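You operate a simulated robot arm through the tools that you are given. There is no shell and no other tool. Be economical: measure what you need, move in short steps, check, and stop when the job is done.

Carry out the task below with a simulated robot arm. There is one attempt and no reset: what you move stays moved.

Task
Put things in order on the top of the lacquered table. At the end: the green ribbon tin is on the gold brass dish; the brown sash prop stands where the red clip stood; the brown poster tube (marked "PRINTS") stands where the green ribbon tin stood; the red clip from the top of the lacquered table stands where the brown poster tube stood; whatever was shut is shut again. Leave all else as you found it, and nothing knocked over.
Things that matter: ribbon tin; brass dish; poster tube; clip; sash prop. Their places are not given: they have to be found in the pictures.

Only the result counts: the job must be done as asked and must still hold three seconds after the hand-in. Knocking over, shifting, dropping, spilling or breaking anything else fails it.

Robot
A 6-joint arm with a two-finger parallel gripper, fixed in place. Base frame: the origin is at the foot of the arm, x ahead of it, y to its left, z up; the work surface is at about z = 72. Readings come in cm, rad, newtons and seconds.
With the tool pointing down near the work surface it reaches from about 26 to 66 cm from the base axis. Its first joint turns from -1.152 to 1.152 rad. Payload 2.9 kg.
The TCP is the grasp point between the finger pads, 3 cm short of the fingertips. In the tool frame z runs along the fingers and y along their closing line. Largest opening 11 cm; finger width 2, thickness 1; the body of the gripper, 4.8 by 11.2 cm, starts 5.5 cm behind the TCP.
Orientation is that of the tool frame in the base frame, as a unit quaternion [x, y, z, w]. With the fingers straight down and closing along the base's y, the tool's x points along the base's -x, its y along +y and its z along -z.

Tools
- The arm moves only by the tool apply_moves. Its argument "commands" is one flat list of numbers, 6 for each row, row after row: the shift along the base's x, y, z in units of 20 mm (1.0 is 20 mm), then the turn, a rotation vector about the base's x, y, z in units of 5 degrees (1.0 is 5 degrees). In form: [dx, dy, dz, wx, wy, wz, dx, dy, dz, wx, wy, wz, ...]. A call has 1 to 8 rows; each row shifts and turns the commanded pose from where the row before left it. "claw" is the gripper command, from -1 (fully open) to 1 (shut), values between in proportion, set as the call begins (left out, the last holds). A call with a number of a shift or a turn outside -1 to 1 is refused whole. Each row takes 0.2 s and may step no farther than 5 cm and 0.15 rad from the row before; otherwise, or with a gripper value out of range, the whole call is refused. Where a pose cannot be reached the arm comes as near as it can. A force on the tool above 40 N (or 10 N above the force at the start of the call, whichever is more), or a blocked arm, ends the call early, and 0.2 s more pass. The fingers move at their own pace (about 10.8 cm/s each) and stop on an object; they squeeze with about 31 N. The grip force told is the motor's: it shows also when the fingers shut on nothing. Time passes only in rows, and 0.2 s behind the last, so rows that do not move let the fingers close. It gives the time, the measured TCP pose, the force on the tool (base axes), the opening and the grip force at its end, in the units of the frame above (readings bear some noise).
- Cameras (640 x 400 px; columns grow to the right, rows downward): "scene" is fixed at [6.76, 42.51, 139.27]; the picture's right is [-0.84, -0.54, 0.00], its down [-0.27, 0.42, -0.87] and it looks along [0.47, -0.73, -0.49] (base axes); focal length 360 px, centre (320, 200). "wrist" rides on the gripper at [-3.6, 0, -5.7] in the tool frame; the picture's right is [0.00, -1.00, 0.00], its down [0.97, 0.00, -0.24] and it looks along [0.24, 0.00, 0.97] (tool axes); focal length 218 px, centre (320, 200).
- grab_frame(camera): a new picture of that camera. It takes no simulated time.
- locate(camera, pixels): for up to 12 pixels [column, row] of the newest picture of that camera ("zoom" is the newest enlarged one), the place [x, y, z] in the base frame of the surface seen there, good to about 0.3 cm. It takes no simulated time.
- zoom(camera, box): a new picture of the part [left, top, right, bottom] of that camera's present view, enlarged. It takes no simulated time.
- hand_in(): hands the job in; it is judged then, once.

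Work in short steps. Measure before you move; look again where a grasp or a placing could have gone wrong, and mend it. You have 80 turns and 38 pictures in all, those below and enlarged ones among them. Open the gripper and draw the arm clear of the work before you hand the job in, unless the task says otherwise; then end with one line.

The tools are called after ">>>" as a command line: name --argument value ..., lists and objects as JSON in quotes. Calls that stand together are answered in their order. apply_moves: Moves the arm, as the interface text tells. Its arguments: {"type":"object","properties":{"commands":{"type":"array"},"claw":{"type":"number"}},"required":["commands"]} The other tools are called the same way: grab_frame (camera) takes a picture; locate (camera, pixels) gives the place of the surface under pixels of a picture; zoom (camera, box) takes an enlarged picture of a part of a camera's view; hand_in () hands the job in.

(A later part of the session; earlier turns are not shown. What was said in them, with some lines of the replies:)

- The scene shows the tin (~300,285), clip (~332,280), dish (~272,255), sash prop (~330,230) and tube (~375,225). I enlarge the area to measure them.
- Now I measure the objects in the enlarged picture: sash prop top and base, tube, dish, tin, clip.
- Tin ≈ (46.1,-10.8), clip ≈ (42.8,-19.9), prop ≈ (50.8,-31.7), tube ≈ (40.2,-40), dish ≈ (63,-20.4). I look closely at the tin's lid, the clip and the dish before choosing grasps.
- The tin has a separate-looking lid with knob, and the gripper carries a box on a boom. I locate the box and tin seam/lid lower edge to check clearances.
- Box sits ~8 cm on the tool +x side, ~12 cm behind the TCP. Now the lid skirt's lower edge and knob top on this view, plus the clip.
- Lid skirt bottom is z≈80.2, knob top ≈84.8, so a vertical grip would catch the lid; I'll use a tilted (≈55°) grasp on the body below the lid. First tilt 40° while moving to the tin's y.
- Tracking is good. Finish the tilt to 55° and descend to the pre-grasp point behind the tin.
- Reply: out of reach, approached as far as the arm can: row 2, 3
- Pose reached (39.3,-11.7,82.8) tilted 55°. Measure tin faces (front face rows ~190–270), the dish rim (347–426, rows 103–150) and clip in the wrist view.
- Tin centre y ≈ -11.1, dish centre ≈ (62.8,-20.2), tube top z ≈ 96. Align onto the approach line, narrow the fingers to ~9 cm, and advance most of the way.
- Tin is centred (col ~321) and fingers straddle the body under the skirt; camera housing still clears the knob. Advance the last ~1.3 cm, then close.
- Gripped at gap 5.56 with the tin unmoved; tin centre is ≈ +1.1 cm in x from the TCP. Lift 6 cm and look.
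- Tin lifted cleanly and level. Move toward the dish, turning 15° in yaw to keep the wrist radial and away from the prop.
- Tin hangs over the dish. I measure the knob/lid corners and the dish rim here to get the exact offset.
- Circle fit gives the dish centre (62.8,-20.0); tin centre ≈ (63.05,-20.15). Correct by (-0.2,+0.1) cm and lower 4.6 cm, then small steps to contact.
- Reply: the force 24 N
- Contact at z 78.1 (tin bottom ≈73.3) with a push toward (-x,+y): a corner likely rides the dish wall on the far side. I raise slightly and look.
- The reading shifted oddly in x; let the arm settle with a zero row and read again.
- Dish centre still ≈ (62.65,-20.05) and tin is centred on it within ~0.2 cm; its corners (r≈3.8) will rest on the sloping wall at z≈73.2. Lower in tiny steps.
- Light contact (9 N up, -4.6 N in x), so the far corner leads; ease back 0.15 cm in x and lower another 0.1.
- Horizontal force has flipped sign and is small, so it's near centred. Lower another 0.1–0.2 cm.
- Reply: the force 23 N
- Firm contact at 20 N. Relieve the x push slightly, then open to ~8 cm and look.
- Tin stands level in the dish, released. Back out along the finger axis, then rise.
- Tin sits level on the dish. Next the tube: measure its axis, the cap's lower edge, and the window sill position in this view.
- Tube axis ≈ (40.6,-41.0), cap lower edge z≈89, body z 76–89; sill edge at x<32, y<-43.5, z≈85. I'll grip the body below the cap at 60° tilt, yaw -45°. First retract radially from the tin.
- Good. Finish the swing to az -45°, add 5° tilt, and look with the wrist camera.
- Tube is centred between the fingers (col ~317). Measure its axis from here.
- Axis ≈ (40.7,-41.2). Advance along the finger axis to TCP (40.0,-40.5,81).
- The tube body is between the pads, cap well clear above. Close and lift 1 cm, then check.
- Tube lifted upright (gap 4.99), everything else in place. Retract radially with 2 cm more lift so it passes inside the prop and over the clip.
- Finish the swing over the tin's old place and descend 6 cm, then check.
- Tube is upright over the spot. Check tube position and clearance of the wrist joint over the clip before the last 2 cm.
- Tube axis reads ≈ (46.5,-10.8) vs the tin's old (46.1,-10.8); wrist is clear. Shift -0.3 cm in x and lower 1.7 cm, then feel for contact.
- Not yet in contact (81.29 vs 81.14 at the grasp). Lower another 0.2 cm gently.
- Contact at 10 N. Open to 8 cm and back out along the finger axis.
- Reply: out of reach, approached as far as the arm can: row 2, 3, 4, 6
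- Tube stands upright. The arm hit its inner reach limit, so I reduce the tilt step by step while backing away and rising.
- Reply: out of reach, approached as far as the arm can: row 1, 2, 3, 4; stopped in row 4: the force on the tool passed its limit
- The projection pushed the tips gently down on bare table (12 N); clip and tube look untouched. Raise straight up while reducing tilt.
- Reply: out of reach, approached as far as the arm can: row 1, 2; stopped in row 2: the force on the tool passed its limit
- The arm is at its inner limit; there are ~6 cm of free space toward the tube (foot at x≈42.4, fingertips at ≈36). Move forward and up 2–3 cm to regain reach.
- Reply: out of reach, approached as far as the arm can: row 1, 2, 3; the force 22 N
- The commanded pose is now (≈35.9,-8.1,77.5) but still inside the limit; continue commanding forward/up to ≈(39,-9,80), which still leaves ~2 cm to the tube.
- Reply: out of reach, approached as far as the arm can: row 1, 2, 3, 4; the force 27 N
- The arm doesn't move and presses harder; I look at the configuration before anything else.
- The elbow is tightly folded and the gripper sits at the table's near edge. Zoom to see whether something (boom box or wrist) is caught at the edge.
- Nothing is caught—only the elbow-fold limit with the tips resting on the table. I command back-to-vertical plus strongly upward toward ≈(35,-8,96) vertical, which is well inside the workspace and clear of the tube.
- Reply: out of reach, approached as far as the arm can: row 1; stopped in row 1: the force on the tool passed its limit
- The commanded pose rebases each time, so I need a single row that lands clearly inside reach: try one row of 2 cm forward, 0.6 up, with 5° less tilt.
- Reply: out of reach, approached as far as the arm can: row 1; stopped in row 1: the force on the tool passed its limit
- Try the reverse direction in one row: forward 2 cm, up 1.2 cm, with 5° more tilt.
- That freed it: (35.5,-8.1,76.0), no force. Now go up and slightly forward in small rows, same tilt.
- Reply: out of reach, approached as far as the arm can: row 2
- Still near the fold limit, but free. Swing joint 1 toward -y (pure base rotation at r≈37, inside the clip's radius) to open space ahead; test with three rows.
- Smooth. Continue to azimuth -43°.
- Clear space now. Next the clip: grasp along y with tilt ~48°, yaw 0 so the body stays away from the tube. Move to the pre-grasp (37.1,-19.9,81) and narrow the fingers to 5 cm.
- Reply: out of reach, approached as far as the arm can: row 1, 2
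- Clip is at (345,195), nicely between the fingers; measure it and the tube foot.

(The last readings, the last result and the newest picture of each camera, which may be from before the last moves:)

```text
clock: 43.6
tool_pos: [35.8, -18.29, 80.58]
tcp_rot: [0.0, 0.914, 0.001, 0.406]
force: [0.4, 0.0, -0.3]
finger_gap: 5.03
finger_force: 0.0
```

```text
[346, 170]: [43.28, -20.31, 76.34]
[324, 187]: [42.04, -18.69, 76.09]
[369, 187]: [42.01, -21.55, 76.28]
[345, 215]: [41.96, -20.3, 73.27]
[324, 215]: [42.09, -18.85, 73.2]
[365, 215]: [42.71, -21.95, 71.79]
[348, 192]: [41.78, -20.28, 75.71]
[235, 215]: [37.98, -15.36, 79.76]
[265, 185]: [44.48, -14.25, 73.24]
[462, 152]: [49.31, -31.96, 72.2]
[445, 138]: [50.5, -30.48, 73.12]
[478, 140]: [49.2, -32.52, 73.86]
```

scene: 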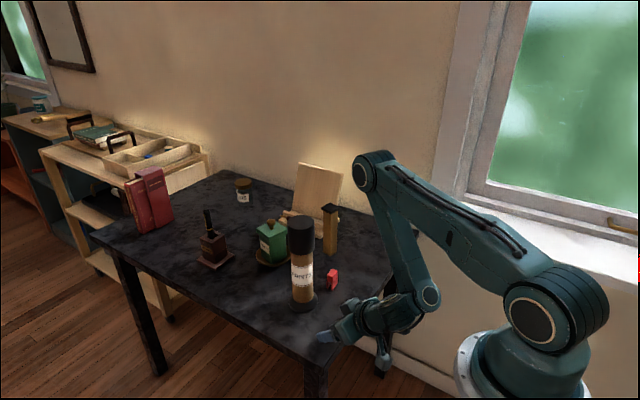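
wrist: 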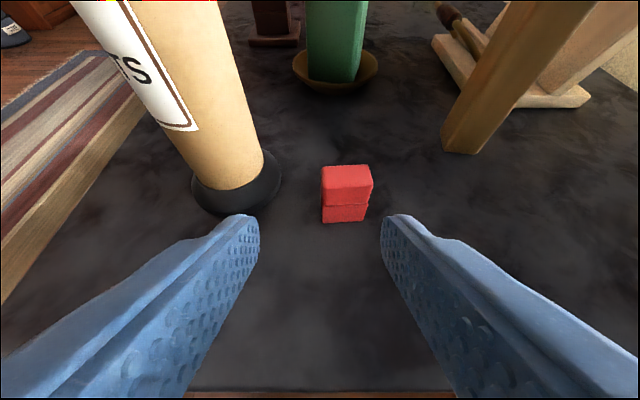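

Clip centre ≈ (42.85,-19.95). Align in y and advance along the finger axis to TCP (42.4,-19.95,75.3).

>>> apply_moves --commands '[0, -0.83, 0.3, 0, 0, 0, 0.825, 0, -0.735, 0, 0, 0, 0.825, 0, -0.735, 0, 0, 0, 0.825, 0, -0.735, 0, 0, 0, 0.825, 0, -0.735, 0, 0, 0]'

>>> grab_frame --camera "wrist"

```text
clock: 44.8
tool_pos: [42.46, -19.97, 75.37]
tcp_rot: [0.001, 0.914, 0.001, 0.406]
force: [-0.1, -0.7, 0.5]
finger_gap: 5.01
finger_force: 0.0
```

```text
11 pictures are left
```

wrist: 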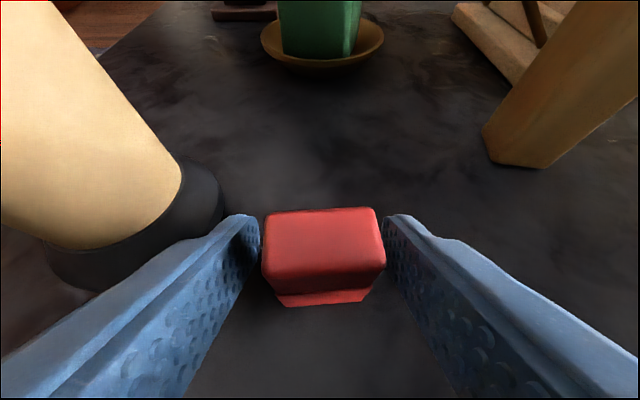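

Clip is centred between the pads and the left finger clears the tube foot. Close and lift.

>>> apply_moves --claw 1 --commands '[0, 0, 0, 0, 0, 0, 0, 0, 0, 0, 0, 0, 0, 0, 0, 0, 0, 0]'

>>> apply_moves --commands '[0, 0, 0.3, 0, 0, 0, 0, 0, 0.7, 0, 0, 0, 0, 0, 0.8, 0, 0, 0, 0, 0, 0.8, 0, 0, 0]'

```text
clock: 45.6
tool_pos: [42.38, -19.97, 75.31]
tcp_rot: [0.001, 0.914, 0.001, 0.406]
force: [0.1, 0.4, -0.3]
finger_gap: 3.13
finger_force: 30.9
```

```text
clock: 46.6
tool_pos: [42.45, -19.96, 80.49]
tcp_rot: [0.0, 0.914, 0.0, 0.405]
force: [-0.2, -0.4, -0.1]
finger_gap: 3.14
finger_force: 30.7
```

Gripped (gap 3.13) and lifted. Swing to the tube's old place by an inner route, yawing to -45°.

>>> apply_moves --commands '[-0.403, -0.69, 0, 0, 0, -1, -0.403, -0.69, 0, 0, 0, -1, -0.403, -0.69, 0, 0, 0, -1, -0.403, -0.69, 0, 0, 0, -1, -0.403, -0.69, 0, 0, 0, -1, -0.403, -0.69, 0, 0, 0, -1, -0.403, -0.69, 0, 0, 0, -1, -0.403, -0.69, 0, 0, 0, -1]'

>>> apply_moves --commands '[0.357, -0.811, 0, 0, 0, -0.166, 0.357, -0.811, 0, 0, 0, -0.166, 0.357, -0.811, 0, 0, 0, -0.166, 0.357, -0.811, 0, 0, 0, -0.166, 0.357, -0.811, 0, 0, 0, -0.166, 0.357, -0.811, 0, 0, 0, -0.166]'

>>> zoom --camera "scene" --box '[300, 180, 440, 290]'

```text
clock: 48.4
tool_pos: [36.05, -31.2, 80.4]
tcp_rot: [0.314, 0.858, -0.137, 0.382]
force: [0.0, 0.2, 0.1]
finger_gap: 3.11
finger_force: 31.4
```

```text
clock: 49.8
tool_pos: [40.15, -40.86, 80.43]
tcp_rot: [0.35, 0.844, -0.155, 0.375]
force: [0.5, 1.0, 0.5]
finger_gap: 3.12
finger_force: 31.0
```

```text
3.64 times, centred on (370, 235) of scene
```

zoom: 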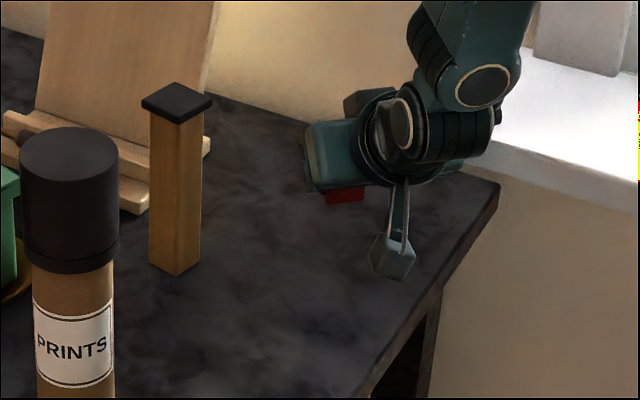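

Clip hangs over the old tube spot. Lower 4.7 cm, then gently to contact.

>>> apply_moves --commands '[0.06, 0.06, -0.6, 0, 0, 0, 0, 0, -0.7, 0, 0, 0, 0, 0, -0.7, 0, 0, 0, 0, 0, -0.35, 0, 0, 0, 0, 0, 0, 0, 0, 0]'

>>> apply_moves --commands '[0, 0, -0.1, 0, 0, 0, 0, 0, -0.05, 0, 0, 0, 0, 0, -0.05, 0, 0, 0, 0, 0, 0, 0, 0, 0]'

```text
clock: 51.0
tool_pos: [40.48, -40.65, 75.67]
tcp_rot: [0.35, 0.844, -0.155, 0.375]
force: [0.4, 0.1, -0.2]
finger_gap: 3.11
finger_force: 30.8
```

```text
clock: 52.0
tool_pos: [40.43, -40.52, 75.37]
tcp_rot: [0.35, 0.844, -0.155, 0.375]
force: [-0.7, 0.5, 1.2]
finger_gap: 3.11
finger_force: 31.6
```

Just at the table (75.37 vs 75.31). Touch down 0.1 cm more, then open to 6 cm.

>>> apply_moves --commands '[0, 0, -0.05, 0, 0, 0, 0, 0, 0, 0, 0, 0]'

>>> apply_moves --claw -0.09 --commands '[0, 0, 0, 0, 0, 0, 0, 0, 0, 0, 0, 0]'

>>> grab_frame --camera "wrist"

```text
clock: 52.6
tool_pos: [40.35, -40.66, 75.28]
tcp_rot: [0.349, 0.844, -0.155, 0.376]
force: [-3.4, 2.0, 10.4]
finger_gap: 3.13
finger_force: 31.4
```

```text
clock: 53.2
tool_pos: [40.27, -40.64, 75.16]
tcp_rot: [0.349, 0.845, -0.155, 0.375]
force: [-0.7, 1.0, -0.1]
finger_gap: 6.0
finger_force: 0.1
```

```text
9 pictures are left
```

wrist: 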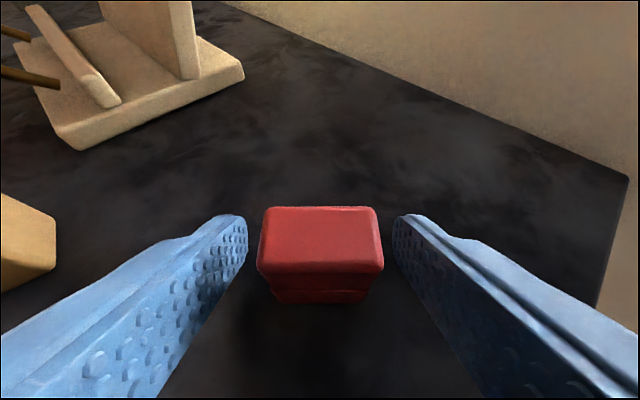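

Clip stands free at the tube's old place. Measure the prop's cap and base corners in the last enlarged picture for its yaw, and back out along the finger axis.

>>> locate --camera "zoom" --pixels '[[144, 100], [180, 119], [211, 102], [178, 84], [177, 102], [150, 262], [177, 274], [199, 258], [178, 190], [152, 190], [198, 190], [177, 126]]'

>>> apply_moves --commands '[-0.525, 0.525, 0.669, 0, 0, 0, -0.525, 0.525, 0.669, 0, 0, 0, -0.525, 0.525, 0.669, 0, 0, 0, -0.4, 0.4, 0.669, 0, 0, 0, 0, 0, 0.8, 0, 0, 0]'

```text
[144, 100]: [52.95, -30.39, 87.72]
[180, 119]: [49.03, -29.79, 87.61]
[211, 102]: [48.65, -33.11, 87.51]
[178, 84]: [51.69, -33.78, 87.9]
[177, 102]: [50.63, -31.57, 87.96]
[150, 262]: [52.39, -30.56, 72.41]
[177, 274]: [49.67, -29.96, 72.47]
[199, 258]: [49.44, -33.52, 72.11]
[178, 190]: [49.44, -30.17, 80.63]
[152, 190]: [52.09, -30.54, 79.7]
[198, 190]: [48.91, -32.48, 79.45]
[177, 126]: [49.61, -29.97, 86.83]
```

```text
clock: 54.4
tool_pos: [36.42, -36.62, 82.2]
tcp_rot: [0.35, 0.844, -0.155, 0.375]
force: [-0.2, 0.3, 0.7]
finger_gap: 5.98
finger_force: 0.1
```

Clip left standing; prop is yawed ≈ -9°, centre ≈ (50.65,-31.85). Move to the pre-grasp (44.2,-30.7,86.4) with yaw -10°.

>>> apply_moves --commands '[0.556, 0.42, 0.3, 0, 0, 1, 0.556, 0.42, 0.3, 0, 0, 1, 0.556, 0.42, 0.3, 0, 0, 1, 0.556, 0.42, 0.3, 0, 0, 1, 0.556, 0.42, 0.3, 0, 0, 1, 0.556, 0.42, 0.3, 0, 0, 1, 0.556, 0.42, 0.3, 0, 0, 1]'

>>> grab_frame --camera "wrist"

```text
clock: 56.0
tool_pos: [44.15, -31.0, 86.36]
tcp_rot: [0.079, 0.91, -0.035, 0.405]
force: [-1.0, -0.5, 0.0]
finger_gap: 6.02
finger_force: 0.2
```

```text
8 pictures are left
```

wrist: 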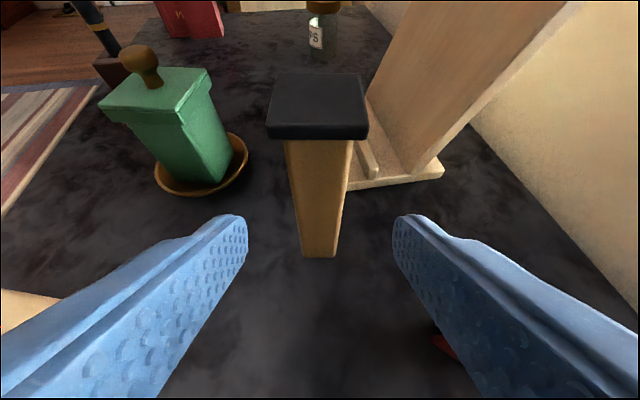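

Prop is square-on and centred (col ~320). Check its faces' position.

>>> locate --camera "wrist" --pixels '[[318, 105], [270, 130], [366, 130], [318, 160], [290, 160], [347, 160], [319, 240], [318, 78]]'

```text
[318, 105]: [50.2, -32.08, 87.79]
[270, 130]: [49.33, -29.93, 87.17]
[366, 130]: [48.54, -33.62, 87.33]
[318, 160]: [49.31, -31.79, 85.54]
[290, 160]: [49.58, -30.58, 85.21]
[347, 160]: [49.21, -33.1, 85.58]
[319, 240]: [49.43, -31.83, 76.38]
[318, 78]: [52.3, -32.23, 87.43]
```

Prop centre ≈ (50.6,-31.95), width ≈2.6. Advance to TCP (50.0,-31.8,81) and close.

>>> apply_moves --commands '[0.73, -0.1, -0.67, 0, 0, 0, 0.73, -0.1, -0.67, 0, 0, 0, 0.73, -0.1, -0.67, 0, 0, 0, 0.73, -0.1, -0.67, 0, 0, 0]'

>>> apply_moves --claw 1 --commands '[0, 0, 0, 0, 0, 0, 0, 0, 0, 0, 0, 0, 0, 0, 0, 0, 0, 0]'

>>> apply_moves --commands '[0, 0, 0.3, 0, 0, 0, 0, 0, 0.7, 0, 0, 0, 0, 0, 0.8, 0, 0, 0]'

>>> grab_frame --camera "scene"

```text
clock: 57.0
tool_pos: [50.02, -31.53, 81.07]
tcp_rot: [0.08, 0.911, -0.035, 0.404]
force: [0.0, -0.5, -0.8]
finger_gap: 5.98
finger_force: 0.1
```

```text
clock: 57.8
tool_pos: [50.11, -31.57, 81.05]
tcp_rot: [0.08, 0.91, -0.035, 0.405]
force: [-0.4, 0.0, 0.5]
finger_gap: 3.14
finger_force: 31.1
```

```text
clock: 58.6
tool_pos: [50.11, -31.43, 84.67]
tcp_rot: [0.08, 0.911, -0.034, 0.404]
force: [-0.1, -0.4, -1.2]
finger_gap: 3.14
finger_force: 31.4
```

```text
7 pictures are left
```

scene: 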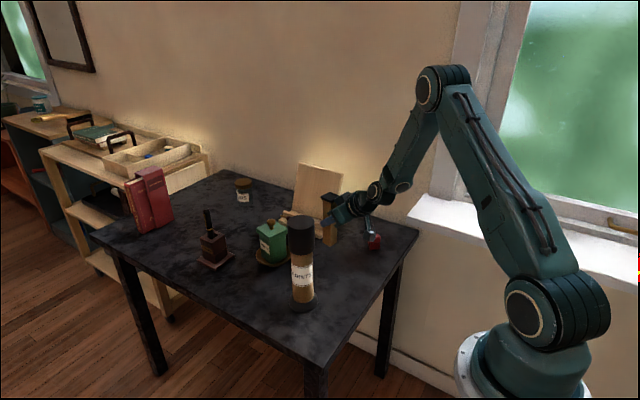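

Prop gripped (gap 3.14) and lifted 3.6 cm; clip, tube and tin still stand. Move it over the clip's old place.

>>> apply_moves --commands '[-0.497, 0.725, 0, 0, 0, 0, -0.497, 0.725, 0, 0, 0, 0, -0.497, 0.725, 0, 0, 0, 0, -0.497, 0.725, 0, 0, 0, 0, -0.497, 0.725, 0, 0, 0, 0, -0.497, 0.725, 0, 0, 0, 0, -0.497, 0.725, 0, 0, 0, 0, -0.497, 0.725, 0, 0, 0, 0]'

>>> zoom --camera "scene" --box '[260, 200, 420, 320]'

```text
clock: 60.4
tool_pos: [42.1, -19.89, 84.74]
tcp_rot: [0.08, 0.91, -0.035, 0.405]
force: [-0.8, -0.2, -1.5]
finger_gap: 3.14
finger_force: 31.1
```

```text
3.33 times, centred on (340, 260) of scene
```

zoom: 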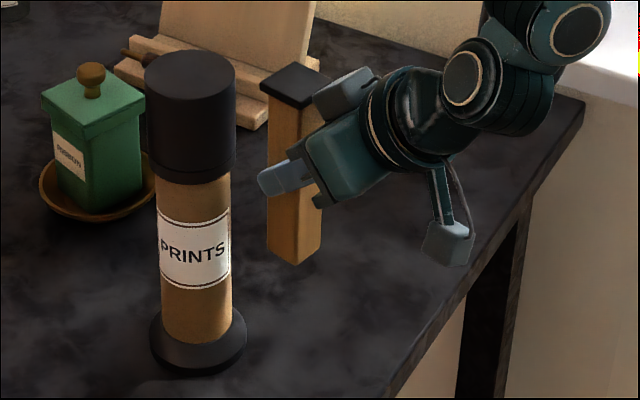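

Prop hangs upright. Verify its axis and the tube's final place with points in this view.

>>> locate --camera "zoom" --pixels '[[262, 82], [302, 105], [327, 85], [292, 66], [296, 260], [270, 252], [318, 245], [190, 75], [195, 180], [198, 372], [155, 350], [195, 320]]'

```text
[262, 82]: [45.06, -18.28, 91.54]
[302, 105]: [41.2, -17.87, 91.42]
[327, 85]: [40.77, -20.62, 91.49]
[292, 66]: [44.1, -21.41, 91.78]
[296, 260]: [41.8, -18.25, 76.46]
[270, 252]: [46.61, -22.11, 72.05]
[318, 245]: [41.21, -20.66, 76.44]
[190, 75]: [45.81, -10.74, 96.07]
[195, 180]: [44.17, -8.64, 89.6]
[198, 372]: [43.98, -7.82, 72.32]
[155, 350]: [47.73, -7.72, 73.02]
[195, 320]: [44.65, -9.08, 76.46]
```

Cap centre ≈ (42.8,-19.6), matching the clip's old place; the tube axis is ≈ (45.9,-10.9). Lower 3.4 cm, then gently to contact.

>>> apply_moves --commands '[0, -0.06, -0.6, 0, 0, 0, 0, 0, -0.7, 0, 0, 0, 0, 0, -0.4, 0, 0, 0, 0, 0, 0, 0, 0, 0]'

>>> apply_moves --commands '[0, 0, -0.08, 0, 0, 0, 0, 0, -0.06, 0, 0, 0, 0, 0, 0, 0, 0, 0]'

```text
clock: 61.4
tool_pos: [42.03, -20.19, 81.25]
tcp_rot: [0.08, 0.911, -0.035, 0.404]
force: [0.2, 1.0, -0.3]
finger_gap: 3.17
finger_force: 30.7
```

```text
clock: 62.2
tool_pos: [42.09, -20.31, 81.05]
tcp_rot: [0.08, 0.911, -0.034, 0.404]
force: [-2.1, 0.9, 2.0]
finger_gap: 3.16
finger_force: 31.2
```

Contact beginning (2 N). Press 0.1 cm more, then open to 6 cm.

>>> apply_moves --commands '[0, 0.05, -0.06, 0, 0, 0, 0, 0, 0, 0, 0, 0]'

>>> apply_moves --claw -0.09 --commands '[0, 0, 0, 0, 0, 0, 0, 0, 0, 0, 0, 0]'

>>> grab_frame --camera "wrist"

```text
clock: 62.8
tool_pos: [42.06, -20.16, 80.96]
tcp_rot: [0.081, 0.91, -0.037, 0.405]
force: [-4.1, -4.1, 14.8]
finger_gap: 3.16
finger_force: 30.8
```

```text
clock: 63.4
tool_pos: [42.16, -20.04, 80.74]
tcp_rot: [0.079, 0.91, -0.034, 0.405]
force: [-0.2, 1.4, -0.4]
finger_gap: 6.02
finger_force: 0.1
```

```text
5 pictures are left
```

wrist: 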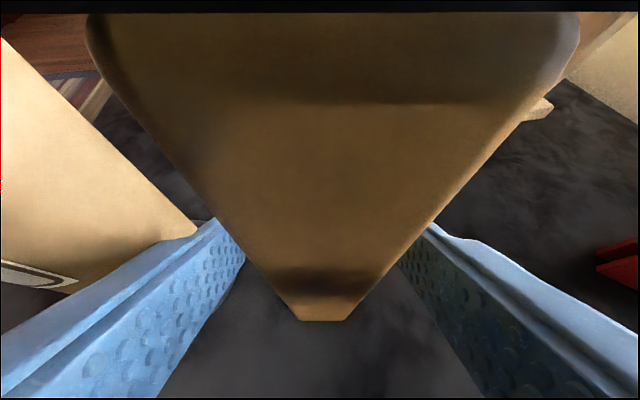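

Prop stands free. Back straight out along the finger axis 6.5 cm, staying inside reach.

>>> apply_moves --commands '[-0.366, 0.065, 0.335, 0, 0, 0, -0.732, 0.129, 0.669, 0, 0, 0, -0.732, 0.129, 0.669, 0, 0, 0, -0.55, 0.1, 0.45, 0, 0, 0]'

```text
clock: 64.4
tool_pos: [37.38, -19.28, 85.07]
tcp_rot: [0.08, 0.911, -0.035, 0.404]
force: [0.5, -0.7, -0.4]
finger_gap: 5.98
finger_force: 0.0
```

Clear of the prop. Swing joint 1 toward -y (inside the prop's radius), then forward and up into open space.

>>> apply_moves --commands '[-0.517, -0.742, 0, 0, 0, -0.5, -0.517, -0.742, 0, 0, 0, -0.5, -0.517, -0.742, 0, 0, 0, -0.5, -0.517, -0.742, 0, 0, 0, -0.5, -0.517, -0.742, 0, 0, 0, -0.5, -0.517, -0.742, 0, 0, 0, -0.5]'

>>> grab_frame --camera "scene"

```text
clock: 65.8
tool_pos: [31.17, -28.1, 85.02]
tcp_rot: [0.199, 0.892, -0.087, 0.396]
force: [-0.2, 0.8, -0.1]
finger_gap: 5.98
finger_force: 0.0
```

```text
4 pictures are left
```

scene: 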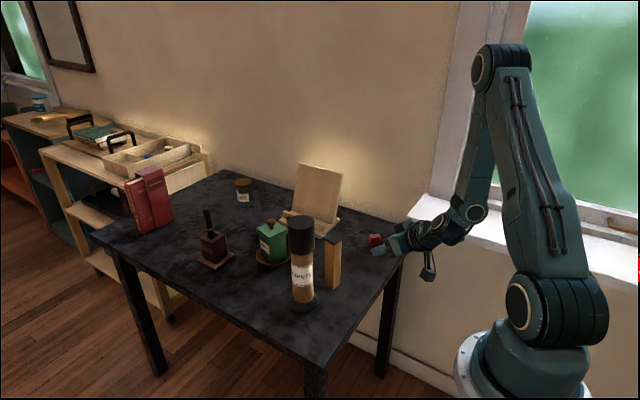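

All objects stand. Draw up and slightly forward to clear the work, then a final check.

>>> apply_moves --commands '[0.3, -0.2, 0.9, 0, 0, 0, 0.3, -0.2, 0.9, 0, 0, 0, 0.3, -0.2, 0.9, 0, 0, 0, 0.3, -0.2, 0.9, 0, 0, 0]'

>>> zoom --camera "scene" --box '[230, 190, 420, 320]'

```text
clock: 66.8
tool_pos: [33.58, -29.71, 92.44]
tcp_rot: [0.199, 0.892, -0.087, 0.397]
force: [-0.9, 0.1, 0.7]
finger_gap: 5.97
finger_force: 0.0
```

```text
3.08 times, centred on (325, 255) of scene
```

zoom: 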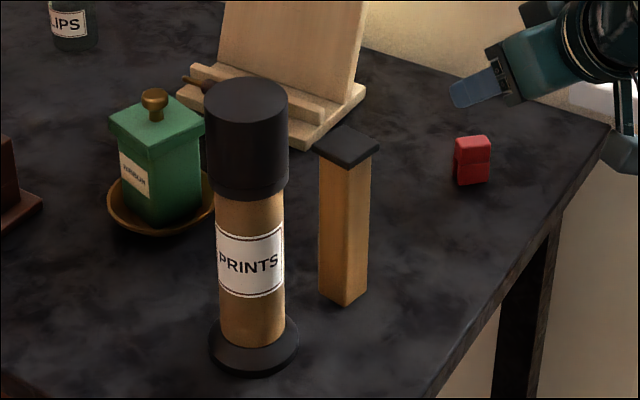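

Everything stands upright. A quick final measurement of the placements.

>>> locate --camera "zoom" --pixels '[[346, 145], [313, 150], [348, 167], [380, 148], [472, 143], [472, 184], [456, 180], [490, 180], [247, 95], [153, 92], [342, 305]]'

>>> apply_moves --claw -1 --commands '[0, 0, 0.5, 0, 0, 0]'

```text
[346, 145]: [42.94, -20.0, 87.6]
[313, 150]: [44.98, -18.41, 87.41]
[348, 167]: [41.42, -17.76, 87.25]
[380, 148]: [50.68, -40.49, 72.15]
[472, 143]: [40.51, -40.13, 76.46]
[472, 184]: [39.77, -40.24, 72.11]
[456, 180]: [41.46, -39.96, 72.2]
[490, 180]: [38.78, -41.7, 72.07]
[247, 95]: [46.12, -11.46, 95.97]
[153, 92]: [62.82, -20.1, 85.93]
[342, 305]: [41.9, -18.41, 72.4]
```

```text
clock: 67.2
tool_pos: [33.55, -29.63, 93.3]
tcp_rot: [0.198, 0.892, -0.088, 0.397]
force: [-0.3, 0.3, -0.1]
finger_gap: 11.0
finger_force: 0.0
```

All placements match their targets, the gripper is open and clear; handing in.

>>> hand_in

```text
The job is handed in.
```

The job is handed in, with all four objects standing upright. The green ribbon tin is on the brass dish. The sash prop is where the clip was, the poster tube where the tin was, and the clip where the tube was, each within about half a centimetre. The clip is turned about 45° from how it first stood, and the tin's lid and the tube's cap were not opened. While backing away from the tube, the arm reached its folding limit and the fingertips pressed on bare table for a few seconds. The pictures afterwards showed nothing disturbed.
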